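You operate a simulated robot arm through the tools that you are given. There is no shell and no other tool. Be economical: measure what you need, move in short steps, check, and stop when the job is done.

Carry out the task below with a simulated robot arm. There is one attempt and no reset: what you move stays moved.

TASK
Take the burnt cake from the top of the tools table and put it on top of the rolled belt there. Then take the green brush and put it on the brown baked cake on the top of the tools table.
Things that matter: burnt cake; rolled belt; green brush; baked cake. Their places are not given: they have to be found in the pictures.

It is judged by the outcome, as a careful person would: the job done as asked, and still so three seconds after it is handed in. It fails if anything else is knocked over, pushed out of place, dropped, spilled or broken.

THE ROBOT
A 6-joint arm with a two-finger parallel gripper, fixed in place. Base frame: the origin is at the foot of the arm, x ahead of it, y to its left, z up; the work surface is at about z = 0.8. Lengths are in m, angles in degrees, forces in N, time in s.
With the tool pointing down near the work surface it reaches from about 0.26 to 0.68 m from the base axis. Its first joint turns from -66.0 to 66.0 degrees. Payload 2.9 kg.
Tool frame: the origin (TCP) lies between the finger pads and is the grasp point; the fingertips stand 0.03 m ahead of it; z points along the fingers, y is the line along which they close. The gripper opens to 0.11 m. The fingers are 0.02 m wide and 0.01 m thick; the gripper's body (0.048 by 0.112 m) begins 0.055 m behind the TCP.
Orientation is that of the tool frame in the base frame, as a unit quaternion [x, y, z, w]. With the fingers straight down and closing along the base's y, the tool's x points along the base's -x, its y along +y and its z along -z.

THE INTERFACE
- The arm moves only by the tool arm_command. Its argument "increments" is a list of rows, each a list of 7 numbers: the shift along the tool's x, y, z in units of 30 mm (1.0 is 30 mm), then the turn, a rotation vector about the tool's x, y, z in units of 8 degrees (1.0 is 8 degrees), then the finger opening in m, from 0 to 0.11. In form: [[x, y, z, wx, wy, wz, gripper], ...]. A call has 1 to 10 rows; each row shifts and turns the commanded pose from where the row before left it, along the tool's axes as they then stand. A call with a number of a shift or a turn outside -1 to 1 is refused whole. A row lasts 0.2 s, in which the tool goes at most 0.05 m and 8.6 degrees; a call with a longer step from one row to the next is refused whole, and so is a gripper value outside its range. A pose out of reach is approached as far as the arm can. The call stops where the force on the tool passes 40 N (or 10 N more than at its start, if that is more) or the arm is blocked; 0.2 s more then pass. The fingers move at their own pace (about 0.108 m/s each) and stop on an object; they squeeze with about 34 N. The grip force told is the motor's: it shows also when the fingers shut on nothing. Time passes only in rows, and 0.2 s behind the last, so rows that do not move let the fingers close. It gives the time, the measured TCP pose, the force on the tool (base axes), the opening and the grip force at its end, in the units of the frame above (readings bear some noise), and new pictures: "views" is both (left out), scene, wrist or none.
- Cameras (640 x 400 px; columns grow to the right, rows downward): "scene" is fixed at [0.0812, 0.4264, 1.3706]; the picture's right is [-0.75, -0.66, 0.00], its down [-0.32, 0.36, -0.88] and it looks along [0.58, -0.66, -0.48] (base axes); focal length 358 px, centre (320, 200). "wrist" rides on the gripper at [-0.036, 0, -0.057] in the tool frame; the picture's right is [0.00, -1.00, 0.00], its down [0.97, 0.00, -0.24] and it looks along [0.24, 0.00, 0.97] (tool axes); focal length 218 px, centre (320, 200).
- pixel_to_xyz(camera, pixels): for up to 12 pixels [column, row] of the newest picture of that camera ("zoom" is the newest enlarged one), the place [x, y, z] in the base frame of the surface seen there, good to about 0.003 m, but the place of the scene camera against the robot may be out by one fixed shift of up to 0.025 m in any direction. No time passes.
- inspect(camera, box): a new picture of the part [left, top, right, bottom] of that camera's present view, enlarged. No time passes.
- close_job(): hands the job in; it is judged then, once.

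Work in short steps. Measure before you move; look again where a grasp or a placing could have gone wrong, and mend it. You have 80 turns and 120 pictures in all, the two below and enlarged ones among them. Open the gripper and draw the arm clear of the work before you hand the job in, unless the task says otherwise; then end with one line.

The tools are called after "Emit:" as name(argument=value, ...) on one line, values as JSON. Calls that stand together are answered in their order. arm_command: Moves the arm, as the interface text tells. Its arguments: {"type":"object","properties":{"increments":{"type":"array","items":{"type":"array","items":{"type":"number"}}},"views":{"type":"string","enum":["both","scene","wrist","none"]}},"required":["increments"]} The other tools are called the same way: pixel_to_xyz (camera, pixels) gives the place of the surface under pixels of a picture; inspect (camera, box) takes an enlarged picture of a part of a camera's view; close_job () hands the job in.

At the start:

```text
time: 0.0
tool_pos: [0.4777, 0.0735, 1.0784]
tool_rot: [0.0, 1.0, 0.0, 0.0]
contact_force: [0.4, 0.0, -0.8]
width: 0.11
finger_force: 0.2
```

scene: 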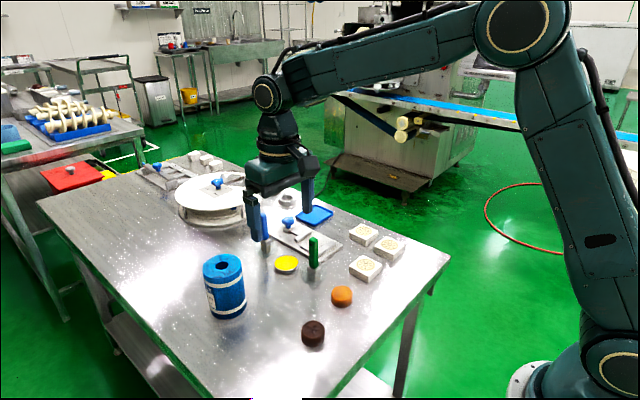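
wrist: 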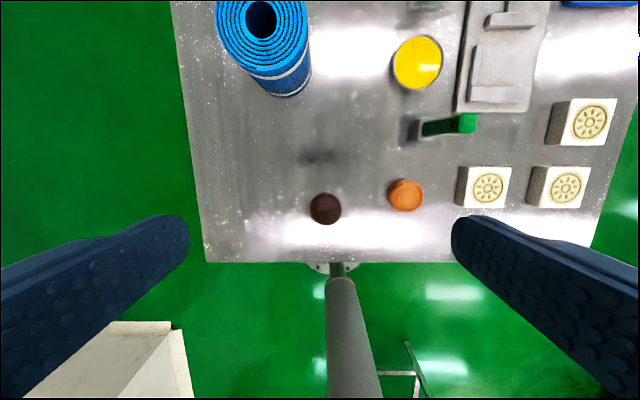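

The burnt cake is at about (313,333) in the scene, the baked cake at (342,296), the brush at (313,252) and the roll at (224,285). I'll measure them in both cameras.

Emit:
pixel_to_xyz(camera="wrist", pixels=[[325, 207], [325, 196], [325, 222], [405, 193], [405, 208], [468, 123], [425, 127], [440, 128], [260, 20], [232, 25], [290, 25], [280, 150]])

Emit:
pixel_to_xyz(camera="scene", pixels=[[313, 326], [313, 342], [342, 291], [342, 302], [314, 239], [313, 262], [222, 266], [205, 265], [240, 265], [222, 257], [222, 277], [290, 330]])

Emit:
inspect(camera="scene", box=[180, 200, 400, 360])

Emit:
inspect(camera="wrist", box=[200, 0, 520, 240])

```text
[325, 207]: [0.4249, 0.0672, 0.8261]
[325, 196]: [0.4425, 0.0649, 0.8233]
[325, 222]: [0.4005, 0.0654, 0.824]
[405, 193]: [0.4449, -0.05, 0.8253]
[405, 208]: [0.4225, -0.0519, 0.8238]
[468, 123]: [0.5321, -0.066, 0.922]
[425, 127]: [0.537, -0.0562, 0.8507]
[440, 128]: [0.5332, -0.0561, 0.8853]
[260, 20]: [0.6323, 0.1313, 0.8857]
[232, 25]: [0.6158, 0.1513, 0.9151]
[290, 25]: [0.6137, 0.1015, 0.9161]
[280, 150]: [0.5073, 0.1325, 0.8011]
```

```text
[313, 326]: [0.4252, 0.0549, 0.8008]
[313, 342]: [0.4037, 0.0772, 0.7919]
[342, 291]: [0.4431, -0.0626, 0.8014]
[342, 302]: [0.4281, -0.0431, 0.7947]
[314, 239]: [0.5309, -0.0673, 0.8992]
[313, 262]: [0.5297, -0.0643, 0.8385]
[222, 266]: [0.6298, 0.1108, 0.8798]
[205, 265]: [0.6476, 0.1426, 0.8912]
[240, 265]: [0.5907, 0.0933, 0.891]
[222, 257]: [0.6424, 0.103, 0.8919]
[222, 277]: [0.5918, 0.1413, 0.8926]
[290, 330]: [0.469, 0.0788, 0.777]
```

```text
2.50 times, centred on (290, 280) of scene
```

zoom: 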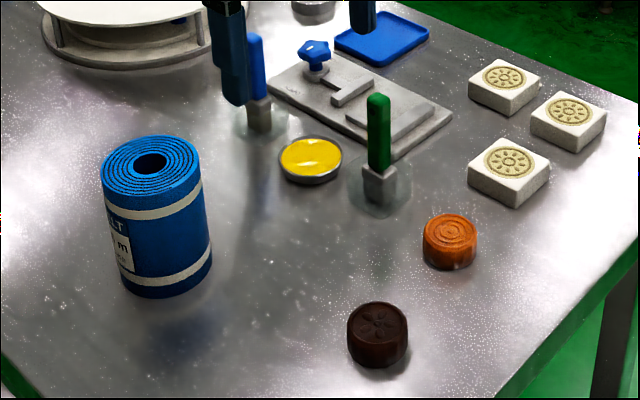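

```text
1.67 times, centred on (360, 120) of wrist
```

zoom: 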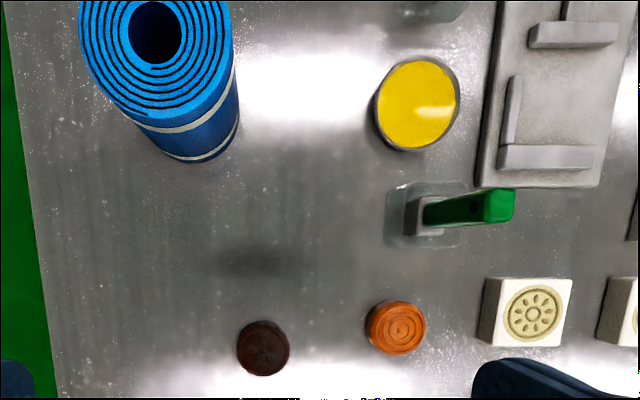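

The wrist readings put the burnt cake at about (0.423, 0.066) with its top at 0.826. I'll move above it and part-close the fingers to refine that.

Emit:
arm_command(increments=[[0.6, -0.08, 0.9, 0, 0, 0, 0.08], [0.6, -0.08, 0.9, 0, 0, 0, 0.08], [0.62, -0.09, 0.9, 0, 0, 0, 0.08], [0, 0, 0.9, 0, 0, 0, 0.08], [0, 0, 0.9, 0, 0, 0, 0.08], [0, 0, 0.9, 0, 0, 0, 0.08], [0, 0, 0, 0, 0, 0, 0.08]])

```text
time: 1.6
tool_pos: [0.423, 0.0665, 0.9158]
tool_rot: [-0.001, 1.0, 0.0, -0.001]
contact_force: [-0.3, 0.3, -0.6]
width: 0.08
finger_force: 0.0
```

scene: 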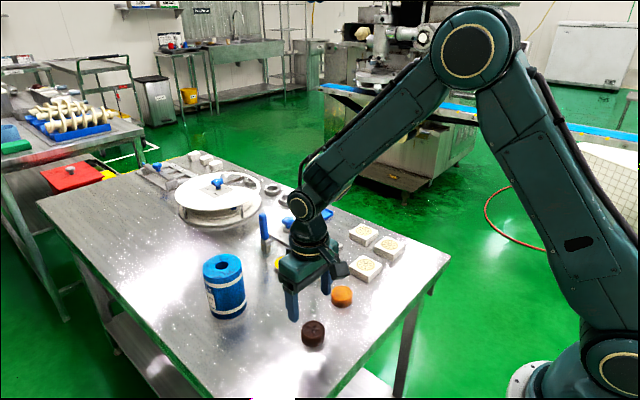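
wrist: 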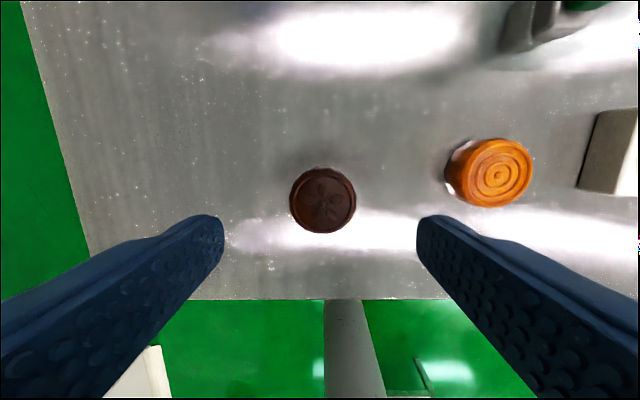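

Emit:
pixel_to_xyz(camera="wrist", pixels=[[323, 201], [295, 201], [351, 201], [323, 174], [323, 228], [496, 173], [522, 173], [470, 173], [496, 145], [496, 201], [400, 150]])

```text
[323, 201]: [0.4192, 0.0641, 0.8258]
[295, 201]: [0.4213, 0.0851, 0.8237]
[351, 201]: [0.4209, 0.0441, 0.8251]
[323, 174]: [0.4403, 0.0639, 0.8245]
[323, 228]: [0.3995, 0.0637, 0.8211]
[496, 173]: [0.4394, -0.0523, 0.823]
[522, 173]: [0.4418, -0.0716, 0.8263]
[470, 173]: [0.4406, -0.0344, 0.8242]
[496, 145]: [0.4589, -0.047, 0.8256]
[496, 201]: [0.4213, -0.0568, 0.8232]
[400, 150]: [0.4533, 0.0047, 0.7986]
```

The cake is centred at (0.420, 0.0645) and is about 45 mm across. I'll descend to z 0.834 and grip it.

Emit:
arm_command(increments=[[0.1, -0.07, 0.8, 0, 0, 0, 0.08], [0, 0, 0.8, 0, 0, 0, 0.08], [0, 0, 0.7, 0, 0, 0, 0.08], [0, 0, 0.42, 0, 0, 0, 0.08], [0, 0, 0, 0, 0, 0, 0.08], [0, 0, 0, 0, 0, 0, 0.03], [0, 0, 0, 0, 0, 0, 0.03], [0, 0, 0, 0, 0, 0, 0.03]])

```text
time: 3.4
tool_pos: [0.4204, 0.0644, 0.8344]
tool_rot: [0.001, 1.0, 0.0, 0.0]
contact_force: [-0.4, -0.2, 1.1]
width: 0.0481
finger_force: 33.5
```

scene: 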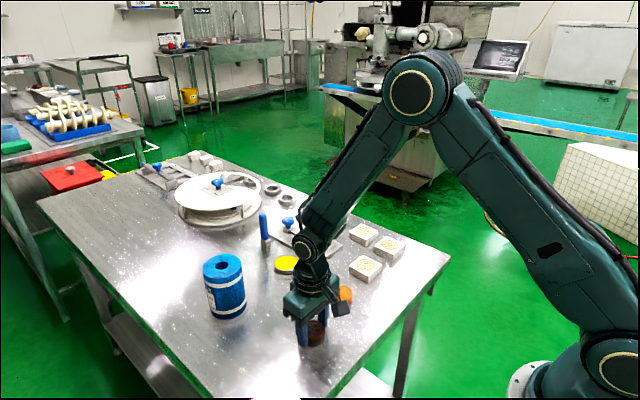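
wrist: 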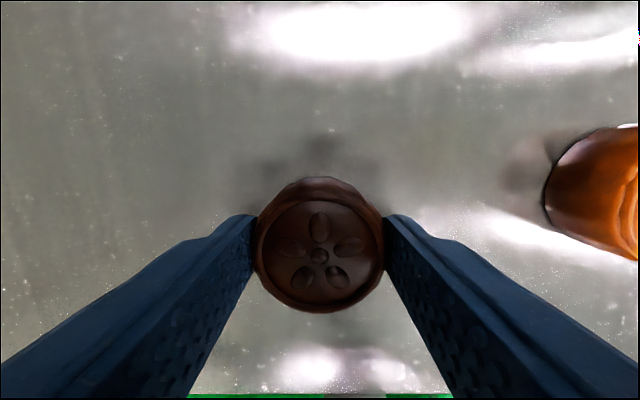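

The cake is gripped (width 48 mm, 33 N). I'll lift it and move towards the roll.

Emit:
arm_command(increments=[[0, 0, -0.9, 0, 0, 0, 0.03], [0, 0, -1, 0, 0, 0, 0.03], [0, 0, -1, 0, 0, 0, 0.03], [0, 0, -1, 0, 0, 0, 0.03], [0, 0, -1, 0, 0, 0, 0.03], [-0.7, 0.35, -0.9, 0, 0, 0, 0.03], [-0.9, 0.35, 0, 0, 0, 0, 0.03], [-0.9, 0.4, 0, 0, 0, 0, 0.03], [-0.9, 0.5, 0, 0, 0, 0, 0.03], [-0.9, 0.5, 0, 0, 0, 0, 0.03]])

```text
time: 5.6
tool_pos: [0.5494, 0.1267, 1.0077]
tool_rot: [0.0, 1.0, 0.0, 0.0]
contact_force: [1.0, 0.8, -0.2]
width: 0.0483
finger_force: 34.1
```

scene: 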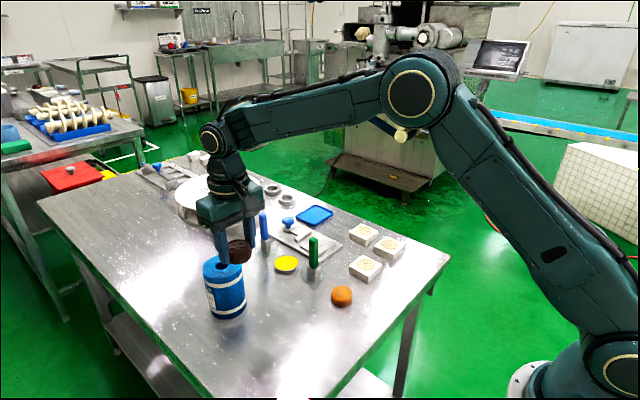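
wrist: 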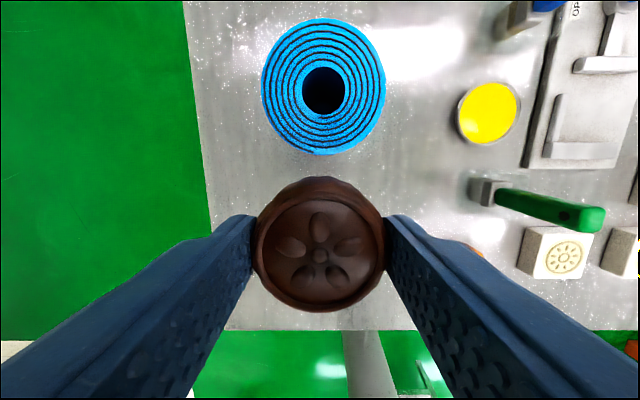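

Emit:
pixel_to_xyz(camera="wrist", pixels=[[270, 88], [378, 88], [324, 25], [324, 148], [352, 88], [298, 88], [324, 122], [324, 60], [320, 256]])

```text
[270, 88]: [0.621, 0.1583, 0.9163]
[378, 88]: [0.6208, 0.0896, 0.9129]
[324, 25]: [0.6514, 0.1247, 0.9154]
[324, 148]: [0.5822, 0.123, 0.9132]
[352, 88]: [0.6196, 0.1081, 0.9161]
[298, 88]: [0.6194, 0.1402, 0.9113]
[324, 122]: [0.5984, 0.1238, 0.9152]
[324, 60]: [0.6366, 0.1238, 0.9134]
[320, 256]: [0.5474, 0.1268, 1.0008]
```

The roll is centred at (0.618, 0.124) with its top at 0.915. The cake's underside is about 34 mm below the TCP, so I'll move over it and come down close before contact.

Emit:
arm_command(increments=[[-0.8, -0.03, 0, 0, 0, 0, 0.03], [-0.8, -0.03, 0, 0, 0, 0, 0.03], [-0.69, -0.03, 0, 0, 0, 0, 0.03], [0, 0, 0.6, 0, 0, 0, 0.03], [0, 0, 0.6, 0, 0, 0, 0.03], [0, 0, 0.4, 0, 0, 0, 0.03], [0, 0, 0.2, 0, 0, 0, 0.03], [0, 0, 0, 0, 0, 0, 0.03]])

```text
time: 7.4
tool_pos: [0.6196, 0.1259, 0.9549]
tool_rot: [-0.001, 1.0, 0.0, -0.001]
contact_force: [0.1, 0.4, -0.1]
width: 0.0482
finger_force: 34.1
```

scene: 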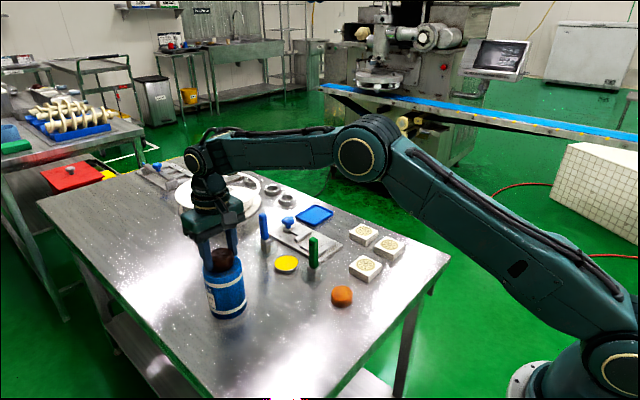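
wrist: 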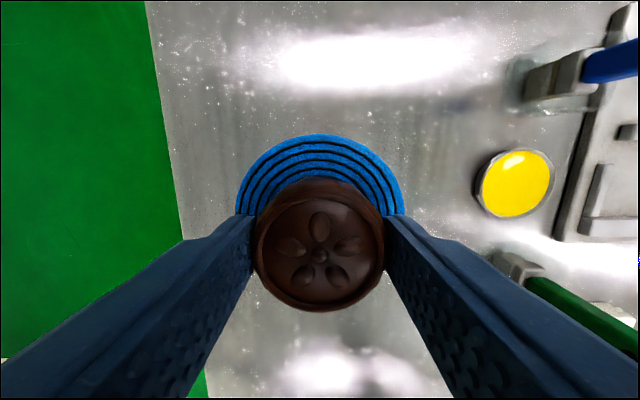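

The cake is centred over the roll. I'll lower it the last 6 mm gently, checking the force.

Emit:
arm_command(increments=[[0.03, -0.05, 0.1, 0, 0, 0, 0.03], [0, 0, 0.07, 0, 0, 0, 0.03], [0, 0, 0, 0, 0, 0, 0.03]], views="none")

```text
time: 8.2
tool_pos: [0.6176, 0.1237, 0.949]
tool_rot: [0.0, 1.0, 0.0, -0.001]
contact_force: [0.0, -0.9, 0.3]
width: 0.0481
finger_force: 34.2
```

Emit:
arm_command(increments=[[0, 0, 0.04, 0, 0, 0, 0.03], [0, 0, 0.03, 0, 0, 0, 0.03], [0, 0, 0, 0, 0, 0, 0.03]], views="none")

```text
time: 9.0
tool_pos: [0.6181, 0.1247, 0.9491]
tool_rot: [0.0, 1.0, 0.0, 0.002]
contact_force: [-3.3, 0.8, 15.6]
width: 0.0483
finger_force: 34.5
```

Contact with the roll (15.6 N upwards). I'll open the fingers and back off upwards.

Emit:
arm_command(increments=[[0, 0, -0.05, 0, 0, 0, 0.055], [0, 0, 0, 0, 0, 0, 0.07], [0, 0, 0, 0, 0, 0, 0.07], [0, 0, -0.5, 0, 0, 0, 0.07], [0, 0, -0.8, 0, 0, 0, 0.07], [0, 0, -0.9, 0, 0, 0, 0.07], [0, 0, -0.9, 0, 0, 0, 0.07]])

```text
time: 10.6
tool_pos: [0.617, 0.1241, 1.0423]
tool_rot: [-0.001, 1.0, 0.0, 0.0]
contact_force: [0.0, 0.1, -0.3]
width: 0.0701
finger_force: 0.1
```

scene: 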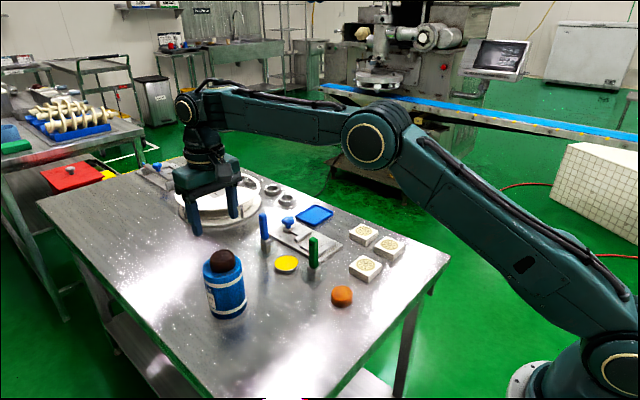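
wrist: 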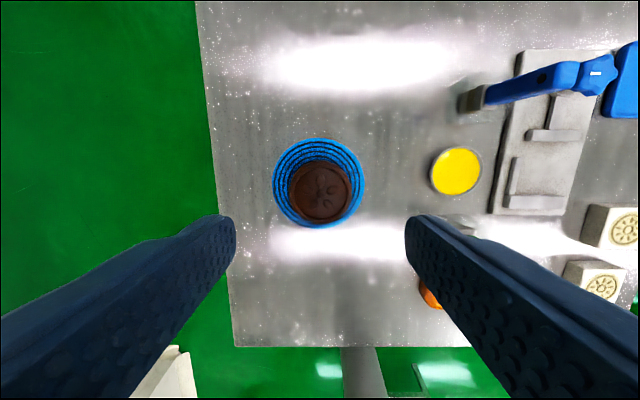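

The burnt cake rests on the roll. Next I'll move at height towards the brush to view it.

Emit:
arm_command(increments=[[0.4, -0.87, -0.3, 0, 0, 0, 0.07], [0.4, -0.87, -0.3, 0, 0, 0, 0.07], [0.4, -0.87, 0, 0, 0, 0, 0.07], [0.4, -0.87, 0, 0, 0, 0, 0.07], [0.4, -0.87, 0, 0, 0, 0, 0.07], [0.4, -0.87, 0, 0, 0, 0, 0.07], [0.4, -0.87, 0, 0, 0, 0, 0.07], [0, 0, 0, 0, 0, 0, 0.07]])

```text
time: 12.4
tool_pos: [0.5328, -0.0602, 1.0605]
tool_rot: [0.0, 1.0, 0.001, 0.0]
contact_force: [0.0, 0.2, 0.1]
width: 0.0701
finger_force: 0.0
```

scene: 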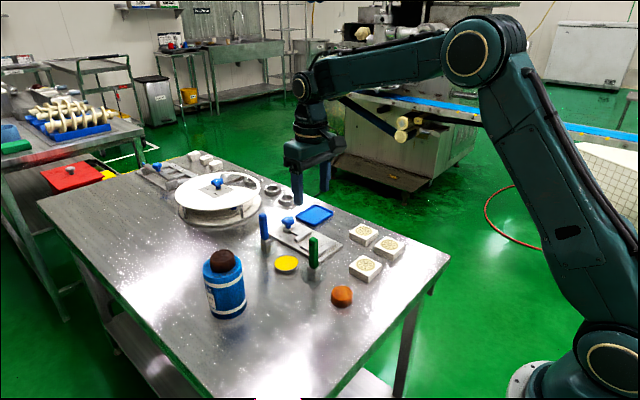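
wrist: 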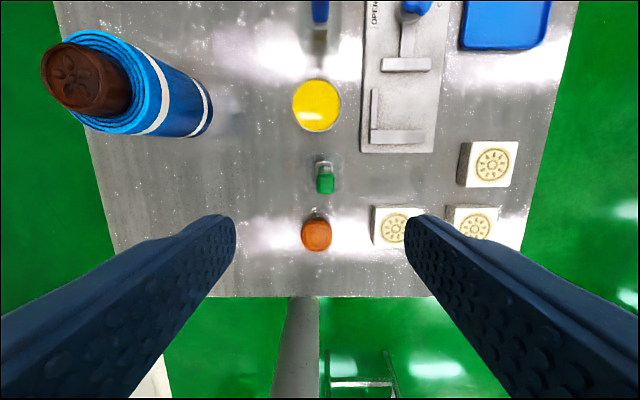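

Emit:
inspect(camera="wrist", box=[250, 130, 410, 250])

Emit:
inspect(camera="scene", box=[270, 220, 370, 310])

Emit:
pixel_to_xyz(camera="wrist", pixels=[[326, 184], [319, 184], [333, 184], [326, 177], [326, 191], [324, 165], [323, 160], [316, 235], [316, 222], [316, 248]])

```text
3.33 times, centred on (330, 190) of wrist
```

zoom: 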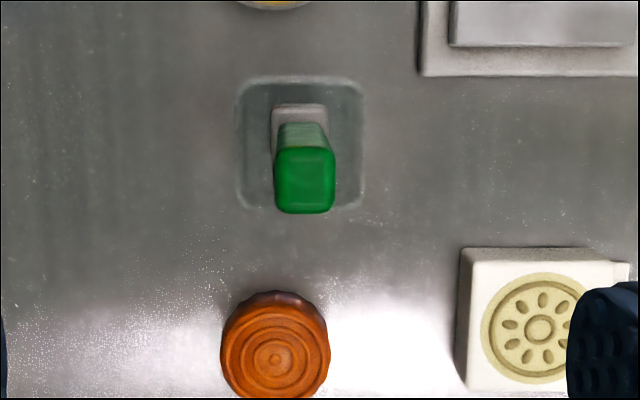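

```text
4.44 times, centred on (320, 265) of scene
```

zoom: 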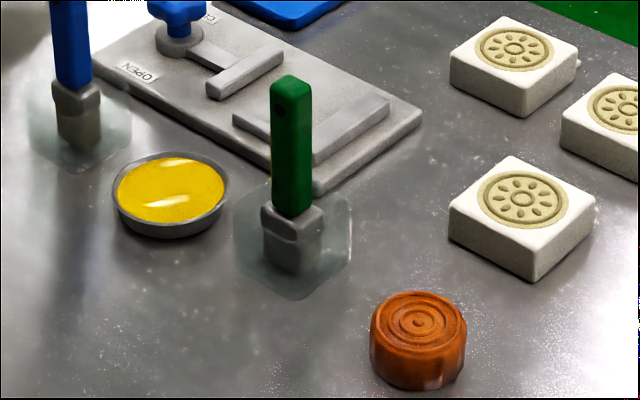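

```text
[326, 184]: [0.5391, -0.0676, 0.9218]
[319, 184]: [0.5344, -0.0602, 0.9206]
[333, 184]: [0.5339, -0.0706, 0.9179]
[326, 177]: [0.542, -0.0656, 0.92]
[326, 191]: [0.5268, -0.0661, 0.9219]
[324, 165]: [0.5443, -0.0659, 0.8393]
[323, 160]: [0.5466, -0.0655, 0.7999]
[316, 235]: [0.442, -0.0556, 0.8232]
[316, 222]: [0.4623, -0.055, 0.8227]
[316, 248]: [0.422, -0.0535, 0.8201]
```

A clear square thing surrounds the brush foot, maybe a holder. I'll look closer and probe its depth.

Emit:
inspect(camera="wrist", box=[295, 140, 359, 200])

Emit:
inspect(camera="scene", box=[290, 225, 340, 295])

Emit:
pixel_to_xyz(camera="wrist", pixels=[[312, 155], [309, 170], [312, 188], [338, 155], [338, 188], [324, 154], [340, 170], [310, 154], [310, 191], [340, 191], [300, 170], [324, 158]])

Emit:
pixel_to_xyz(camera="scene", pixels=[[325, 268], [325, 280], [326, 275], [345, 270], [304, 268], [304, 278], [314, 284], [348, 275], [330, 300], [313, 275], [313, 266], [313, 245]])

```text
6.67 times, centred on (327, 170) of wrist
```

zoom: 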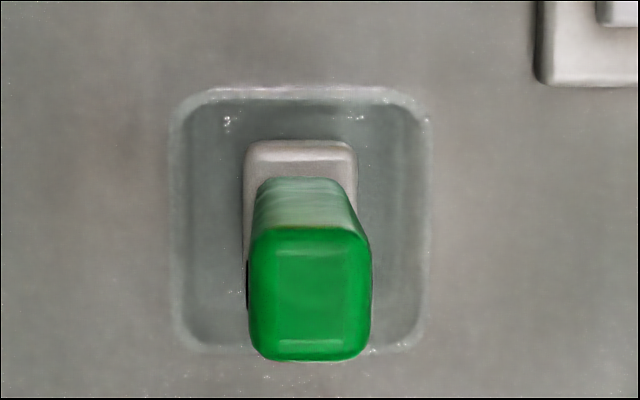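

```text
5.71 times, centred on (315, 260) of scene
```

zoom: 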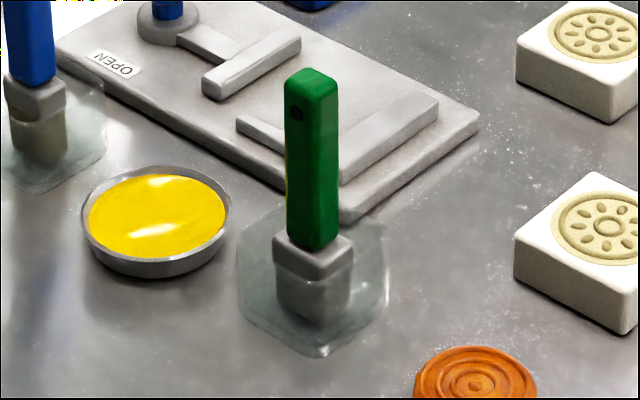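

```text
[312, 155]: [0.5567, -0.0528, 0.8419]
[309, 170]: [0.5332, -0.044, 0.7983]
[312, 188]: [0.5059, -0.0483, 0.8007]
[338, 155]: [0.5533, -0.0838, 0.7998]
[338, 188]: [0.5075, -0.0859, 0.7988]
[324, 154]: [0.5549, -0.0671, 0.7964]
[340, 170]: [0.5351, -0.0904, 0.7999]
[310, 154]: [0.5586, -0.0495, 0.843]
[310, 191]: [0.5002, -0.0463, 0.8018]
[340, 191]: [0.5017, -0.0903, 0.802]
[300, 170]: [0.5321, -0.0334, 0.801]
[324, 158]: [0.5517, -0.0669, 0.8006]
```

```text
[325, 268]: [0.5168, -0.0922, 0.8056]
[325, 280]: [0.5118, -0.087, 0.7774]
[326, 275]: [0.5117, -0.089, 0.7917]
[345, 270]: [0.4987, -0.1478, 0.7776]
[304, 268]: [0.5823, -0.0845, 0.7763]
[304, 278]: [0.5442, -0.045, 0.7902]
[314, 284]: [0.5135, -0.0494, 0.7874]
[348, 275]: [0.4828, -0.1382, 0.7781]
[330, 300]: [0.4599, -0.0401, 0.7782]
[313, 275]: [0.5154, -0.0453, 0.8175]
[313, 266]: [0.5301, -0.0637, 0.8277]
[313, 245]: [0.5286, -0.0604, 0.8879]
```

The brush stands in a small clear box (rim z≈0.843, about 45 mm square), so I must grip the handle above the rim and lift straight up. Handle centre is about (0.535, −0.065), top 0.922. I'll first stop just above it.

Emit:
arm_command(increments=[[-0.07, -0.17, 0.6, 0, 0, 0, 0.06], [0, 0, 0.9, 0, 0, 0, 0.06], [0, 0, 0.9, 0, 0, 0, 0.06], [0, 0, 0.8, 0, 0, 0, 0.06], [0, 0, 0, 0, 0, 0, 0.06]])

```text
time: 13.6
tool_pos: [0.5356, -0.0652, 0.9635]
tool_rot: [0.001, 1.0, 0.0, 0.001]
contact_force: [1.4, 0.0, 0.5]
width: 0.06
finger_force: 0.0
```

scene: 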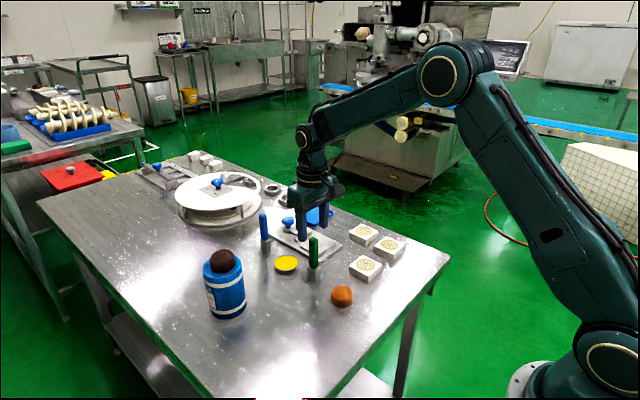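
wrist: 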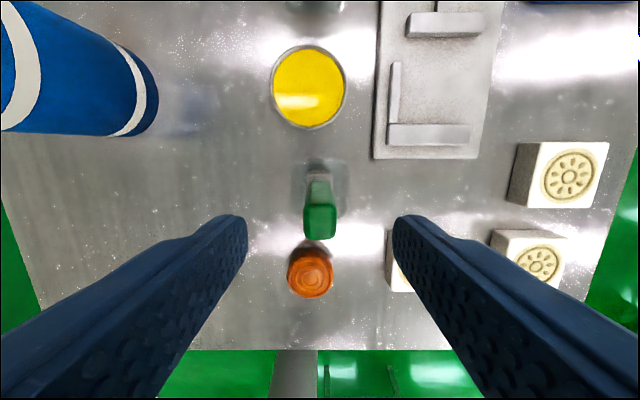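

The handle is centred between the fingers (col 320). I'll descend to z≈0.897 and close.

Emit:
arm_command(increments=[[0, 0, 0.7, 0, 0, 0, 0.06], [0, 0, 0.7, 0, 0, 0, 0.06], [0, 0, 0.6, 0, 0, 0, 0.06], [0, 0, 0.2, 0, 0, 0, 0.06], [0, 0, 0, 0, 0, 0, 0.03], [0, 0, 0, 0, 0, 0, 0.01], [0, 0, 0, 0, 0, 0, 0.01], [0, 0, 0, 0, 0, 0, 0.01]])

```text
time: 15.4
tool_pos: [0.5354, -0.0653, 0.8979]
tool_rot: [0.0, 1.0, 0.0, 0.0]
contact_force: [0.0, -0.5, 0.4]
width: 0.0204
finger_force: 33.6
```

scene: 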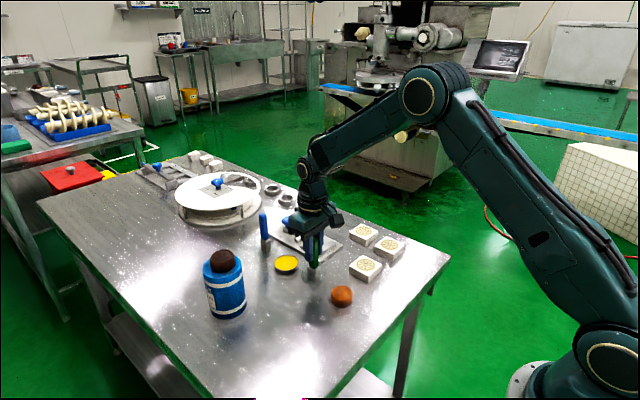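
wrist: 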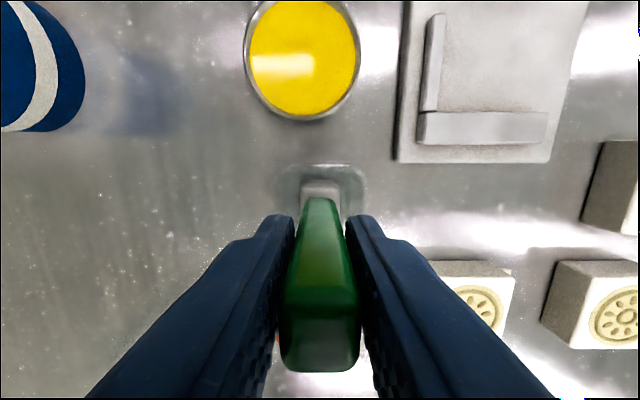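

The grip is firm (20 mm). I'll lift slowly and straight up to clear the box.

Emit:
arm_command(increments=[[0, 0, -0.3, 0, 0, 0, 0.01], [0, 0, -0.4, 0, 0, 0, 0.01], [0, 0, -0.5, 0, 0, 0, 0.01], [0, 0, -0.5, 0, 0, 0, 0.01], [0, 0, -0.6, 0, 0, 0, 0.01], [0, 0, -0.6, 0, 0, 0, 0.01], [0, 0, -0.3, 0, 0, 0, 0.01], [0, 0, 0, 0, 0, 0, 0.01]])

Emit:
inspect(camera="scene", box=[260, 190, 380, 310])

```text
time: 17.2
tool_pos: [0.5352, -0.0651, 0.9935]
tool_rot: [0.0, 1.0, 0.0, 0.0]
contact_force: [0.4, -0.4, -0.5]
width: 0.0201
finger_force: 34.0
```

scene: 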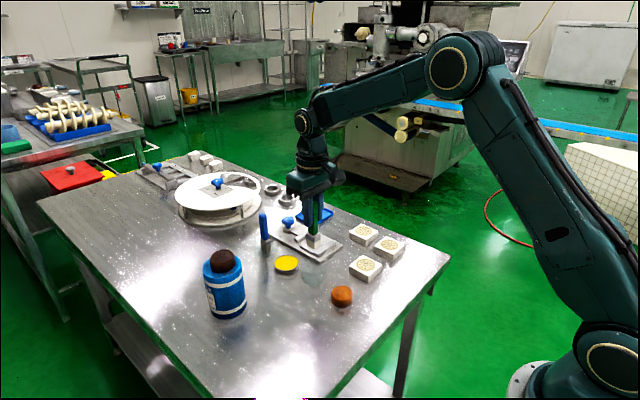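
wrist: 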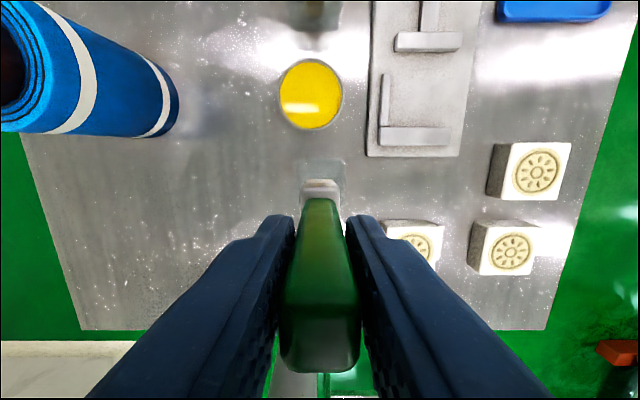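

```text
3.33 times, centred on (320, 250) of scene
```

zoom: 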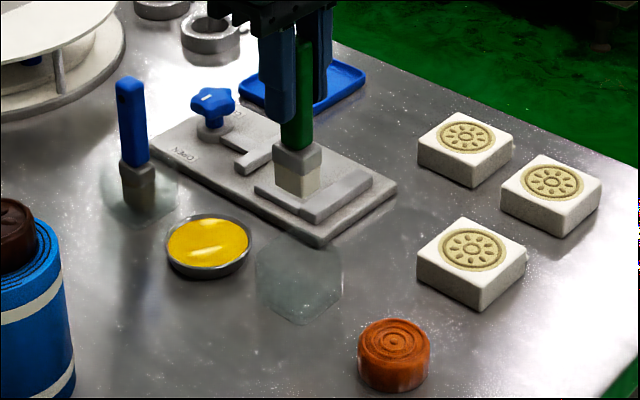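

The box stayed put and the brush is clear. The baked cake is centred at about (0.441, −0.053) with its top at 0.824. I'll measure the brush's underside and move over the cake.

Emit:
pixel_to_xyz(camera="zoom", pixels=[[300, 193], [300, 175], [284, 182], [316, 180], [393, 325], [393, 343], [375, 343], [412, 343], [393, 360], [300, 155]])

Emit:
arm_command(increments=[[0.6, 0.08, 0, 0, 0, 0, 0.01], [0.7, 0.08, 0, 0, 0, 0, 0.01], [0.7, 0.08, 0, 0, 0, 0, 0.01], [0.7, 0.08, 0, 0, 0, 0, 0.01], [0.44, 0.08, 0, 0, 0, 0, 0.01], [0, 0, 0.6, 0, 0, 0, 0.01], [0, 0, 0.6, 0, 0, 0, 0.01], [0, 0, 0.5, 0, 0, 0, 0.01], [0, 0, 0, 0, 0, 0, 0.01]])

Emit:
inspect(camera="scene", box=[300, 230, 380, 320])

```text
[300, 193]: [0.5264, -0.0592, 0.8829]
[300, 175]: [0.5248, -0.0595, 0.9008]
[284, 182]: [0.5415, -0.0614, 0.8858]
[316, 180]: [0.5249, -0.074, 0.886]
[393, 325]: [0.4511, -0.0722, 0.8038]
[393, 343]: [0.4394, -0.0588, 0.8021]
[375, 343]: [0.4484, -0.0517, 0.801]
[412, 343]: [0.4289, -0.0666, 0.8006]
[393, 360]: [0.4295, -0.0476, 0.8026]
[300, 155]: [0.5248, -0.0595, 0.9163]
```

```text
time: 19.2
tool_pos: [0.4414, -0.0525, 0.9435]
tool_rot: [0.0, 1.0, -0.001, 0.0]
contact_force: [-0.1, 0.1, -0.5]
width: 0.0204
finger_force: 33.8
```

scene: 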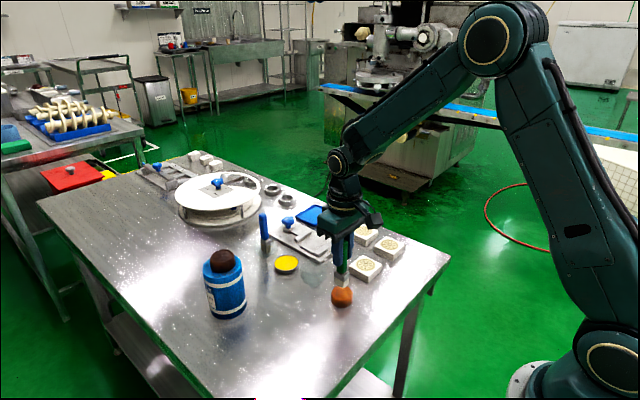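
wrist: 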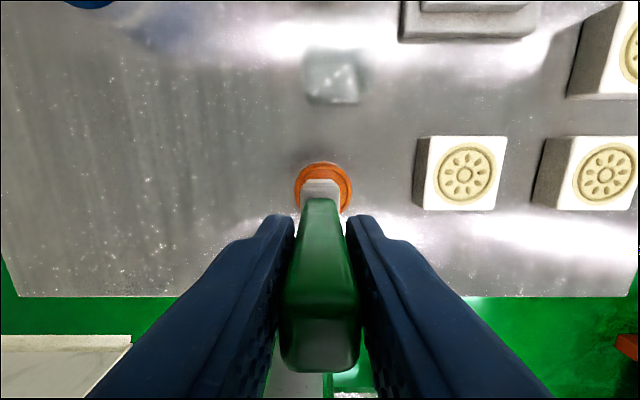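

```text
4.44 times, centred on (340, 275) of scene
```

zoom: 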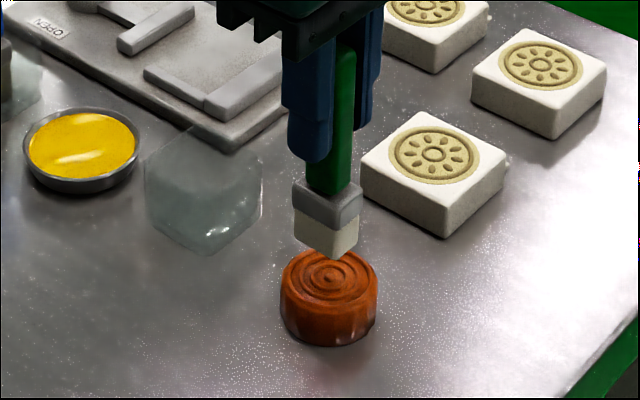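

The brush is over the cake, which sits about 2.5 mm towards −y (cake centre col 323.5, brush about 321). I'll correct that and lower most of the gap.

Emit:
arm_command(increments=[[0, -0.08, 0.25, 0, 0, 0, 0.01], [0, 0, 0.25, 0, 0, 0, 0.01], [0, 0, 0.13, 0, 0, 0, 0.01], [0, 0, 0, 0, 0, 0, 0.01]], views="wrist")

Emit:
inspect(camera="scene", box=[310, 250, 370, 320])

```text
time: 20.2
tool_pos: [0.4416, -0.0555, 0.9236]
tool_rot: [0.0, 1.0, 0.0, 0.0]
contact_force: [-0.1, 0.2, -0.5]
width: 0.0204
finger_force: 33.9
```

wrist: 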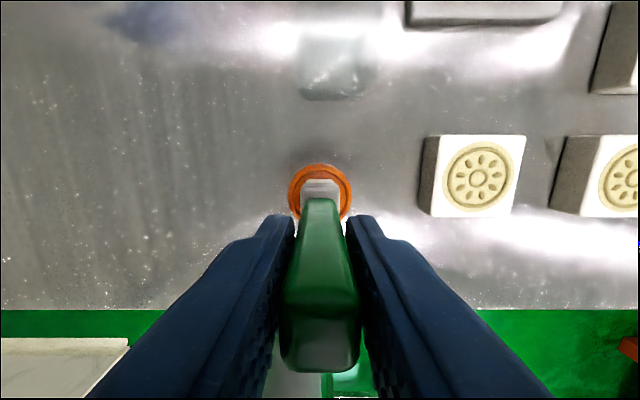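

```text
5.71 times, centred on (340, 285) of scene
```

zoom: 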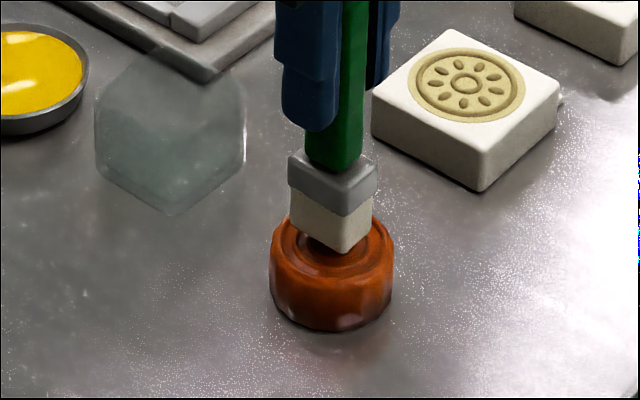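

Well centred with a few mm left. I'll lower in small steps until contact.

Emit:
arm_command(increments=[[0, 0, 0.07, 0, 0, 0, 0.01], [0, 0, 0.05, 0, 0, 0, 0.01], [0, 0, 0, 0, 0, 0, 0.01]], views="none")

```text
time: 21.0
tool_pos: [0.4407, -0.0544, 0.9208]
tool_rot: [0.0, 1.0, 0.0, 0.0]
contact_force: [0.1, -0.4, -0.1]
width: 0.0202
finger_force: 33.8
```

Emit:
arm_command(increments=[[0, 0, 0.05, 0, 0, 0, 0.01], [0, 0, 0, 0, 0, 0, 0.01]], views="none")

```text
time: 21.6
tool_pos: [0.4405, -0.0566, 0.918]
tool_rot: [0.0, 1.0, 0.0, 0.0]
contact_force: [-0.2, 0.0, -0.1]
width: 0.0204
finger_force: 34.1
```

Emit:
arm_command(increments=[[0, 0, 0.04, 0, 0, 0, 0.01], [0, 0, 0, 0, 0, 0, 0.01]], views="none")

Emit:
inspect(camera="scene", box=[310, 250, 370, 320])

```text
time: 22.2
tool_pos: [0.4412, -0.0562, 0.9185]
tool_rot: [0.001, 1.0, 0.0, 0.0]
contact_force: [-2.1, -0.7, 6.9]
width: 0.0204
finger_force: 33.8
```

```text
5.71 times, centred on (340, 285) of scene
```

zoom: 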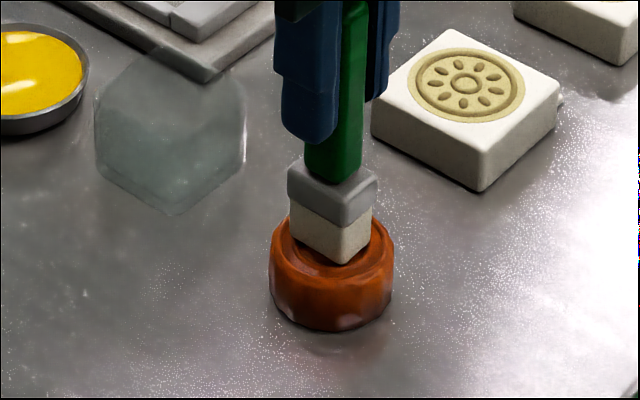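

Contact (6.9 N), with the brush square on the cake. I'll open slowly and hold before lifting.

Emit:
arm_command(increments=[[0, 0, -0.02, 0, 0, 0, 0.022], [0, 0, 0, 0, 0, 0, 0.026], [0, 0, 0, 0, 0, 0, 0.04], [0, 0, 0, 0, 0, 0, 0.06], [0, 0, 0, 0, 0, 0, 0.06]])

```text
time: 23.4
tool_pos: [0.4405, -0.0558, 0.9179]
tool_rot: [0.0, 1.0, 0.0, 0.0]
contact_force: [-0.4, 0.1, -0.9]
width: 0.0597
finger_force: 0.0
```

scene: 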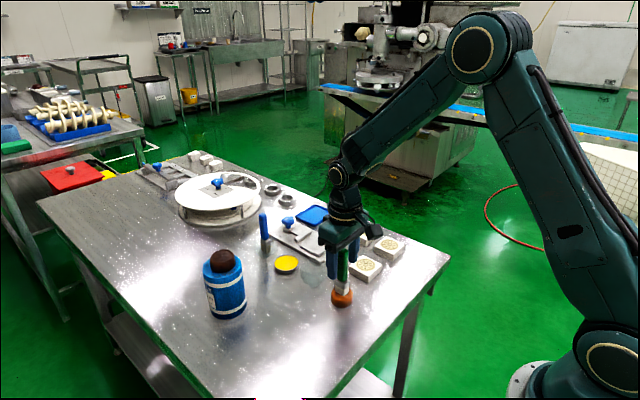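
wrist: 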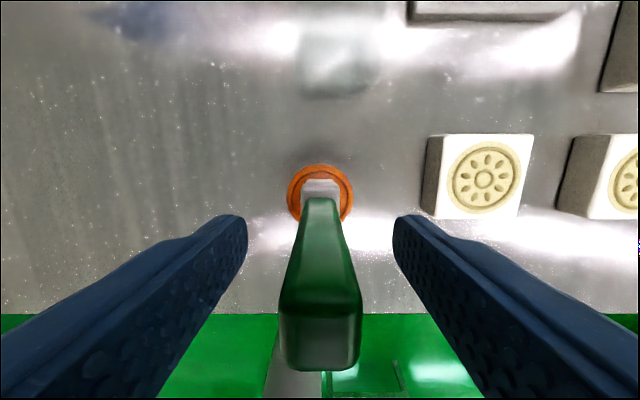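

The brush stands freely. I'll lift straight up and away.

Emit:
arm_command(increments=[[0, 0, -0.4, 0, 0, 0, 0.06], [0, 0, -0.8, 0, 0, 0, 0.06], [0, 0, -0.9, 0, 0, 0, 0.06], [0, 0, -0.9, 0, 0, 0, 0.06], [0, 0, -0.9, 0, 0, 0, 0.06], [0, 0, -0.9, 0, 0, 0, 0.08], [0.5, 0, -0.6, 0, 0, 0, 0.1], [0.5, 0, 0, 0, 0, 0, 0.11], [0, 0, 0, 0, 0, 0, 0.11], [0, 0, 0, 0, 0, 0, 0.11]])

Emit:
inspect(camera="scene", box=[180, 200, 400, 340])

```text
time: 25.6
tool_pos: [0.4095, -0.0546, 1.0806]
tool_rot: [0.0, 1.0, 0.0, 0.0]
contact_force: [-0.8, 0.5, -0.2]
width: 0.1103
finger_force: 0.0
```

scene: 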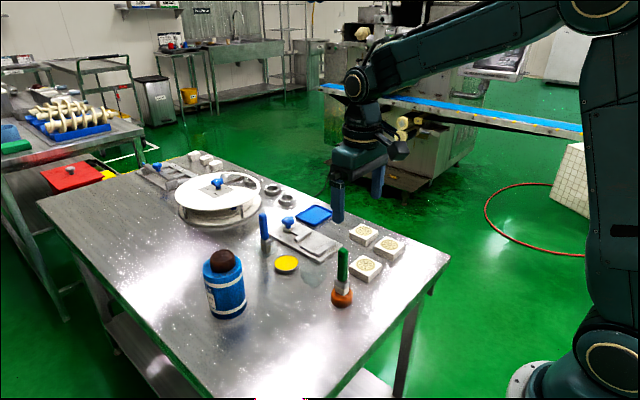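
wrist: 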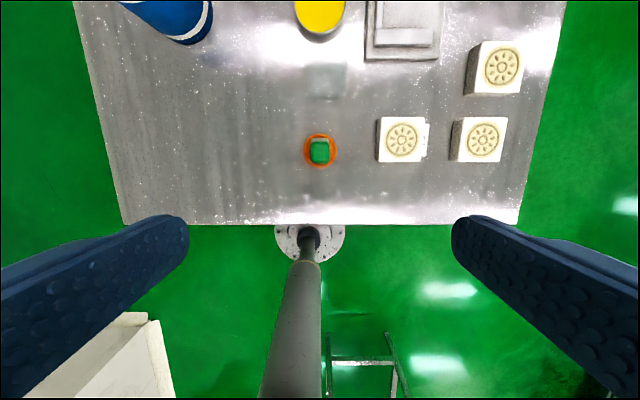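

```text
2.86 times, centred on (290, 270) of scene
```

zoom: 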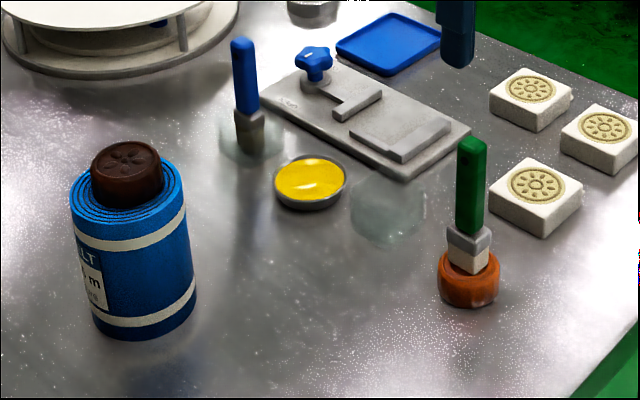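

Both placements are stable, nothing else has moved, and the arm is clear with the gripper open. I'll hand the job in.

Emit:
close_job()

```text
The job is handed in.
```

The burnt cake is on top of the rolled belt and the green brush is standing on the baked cake; both looked steady in the last picture, taken just before I handed the job in.
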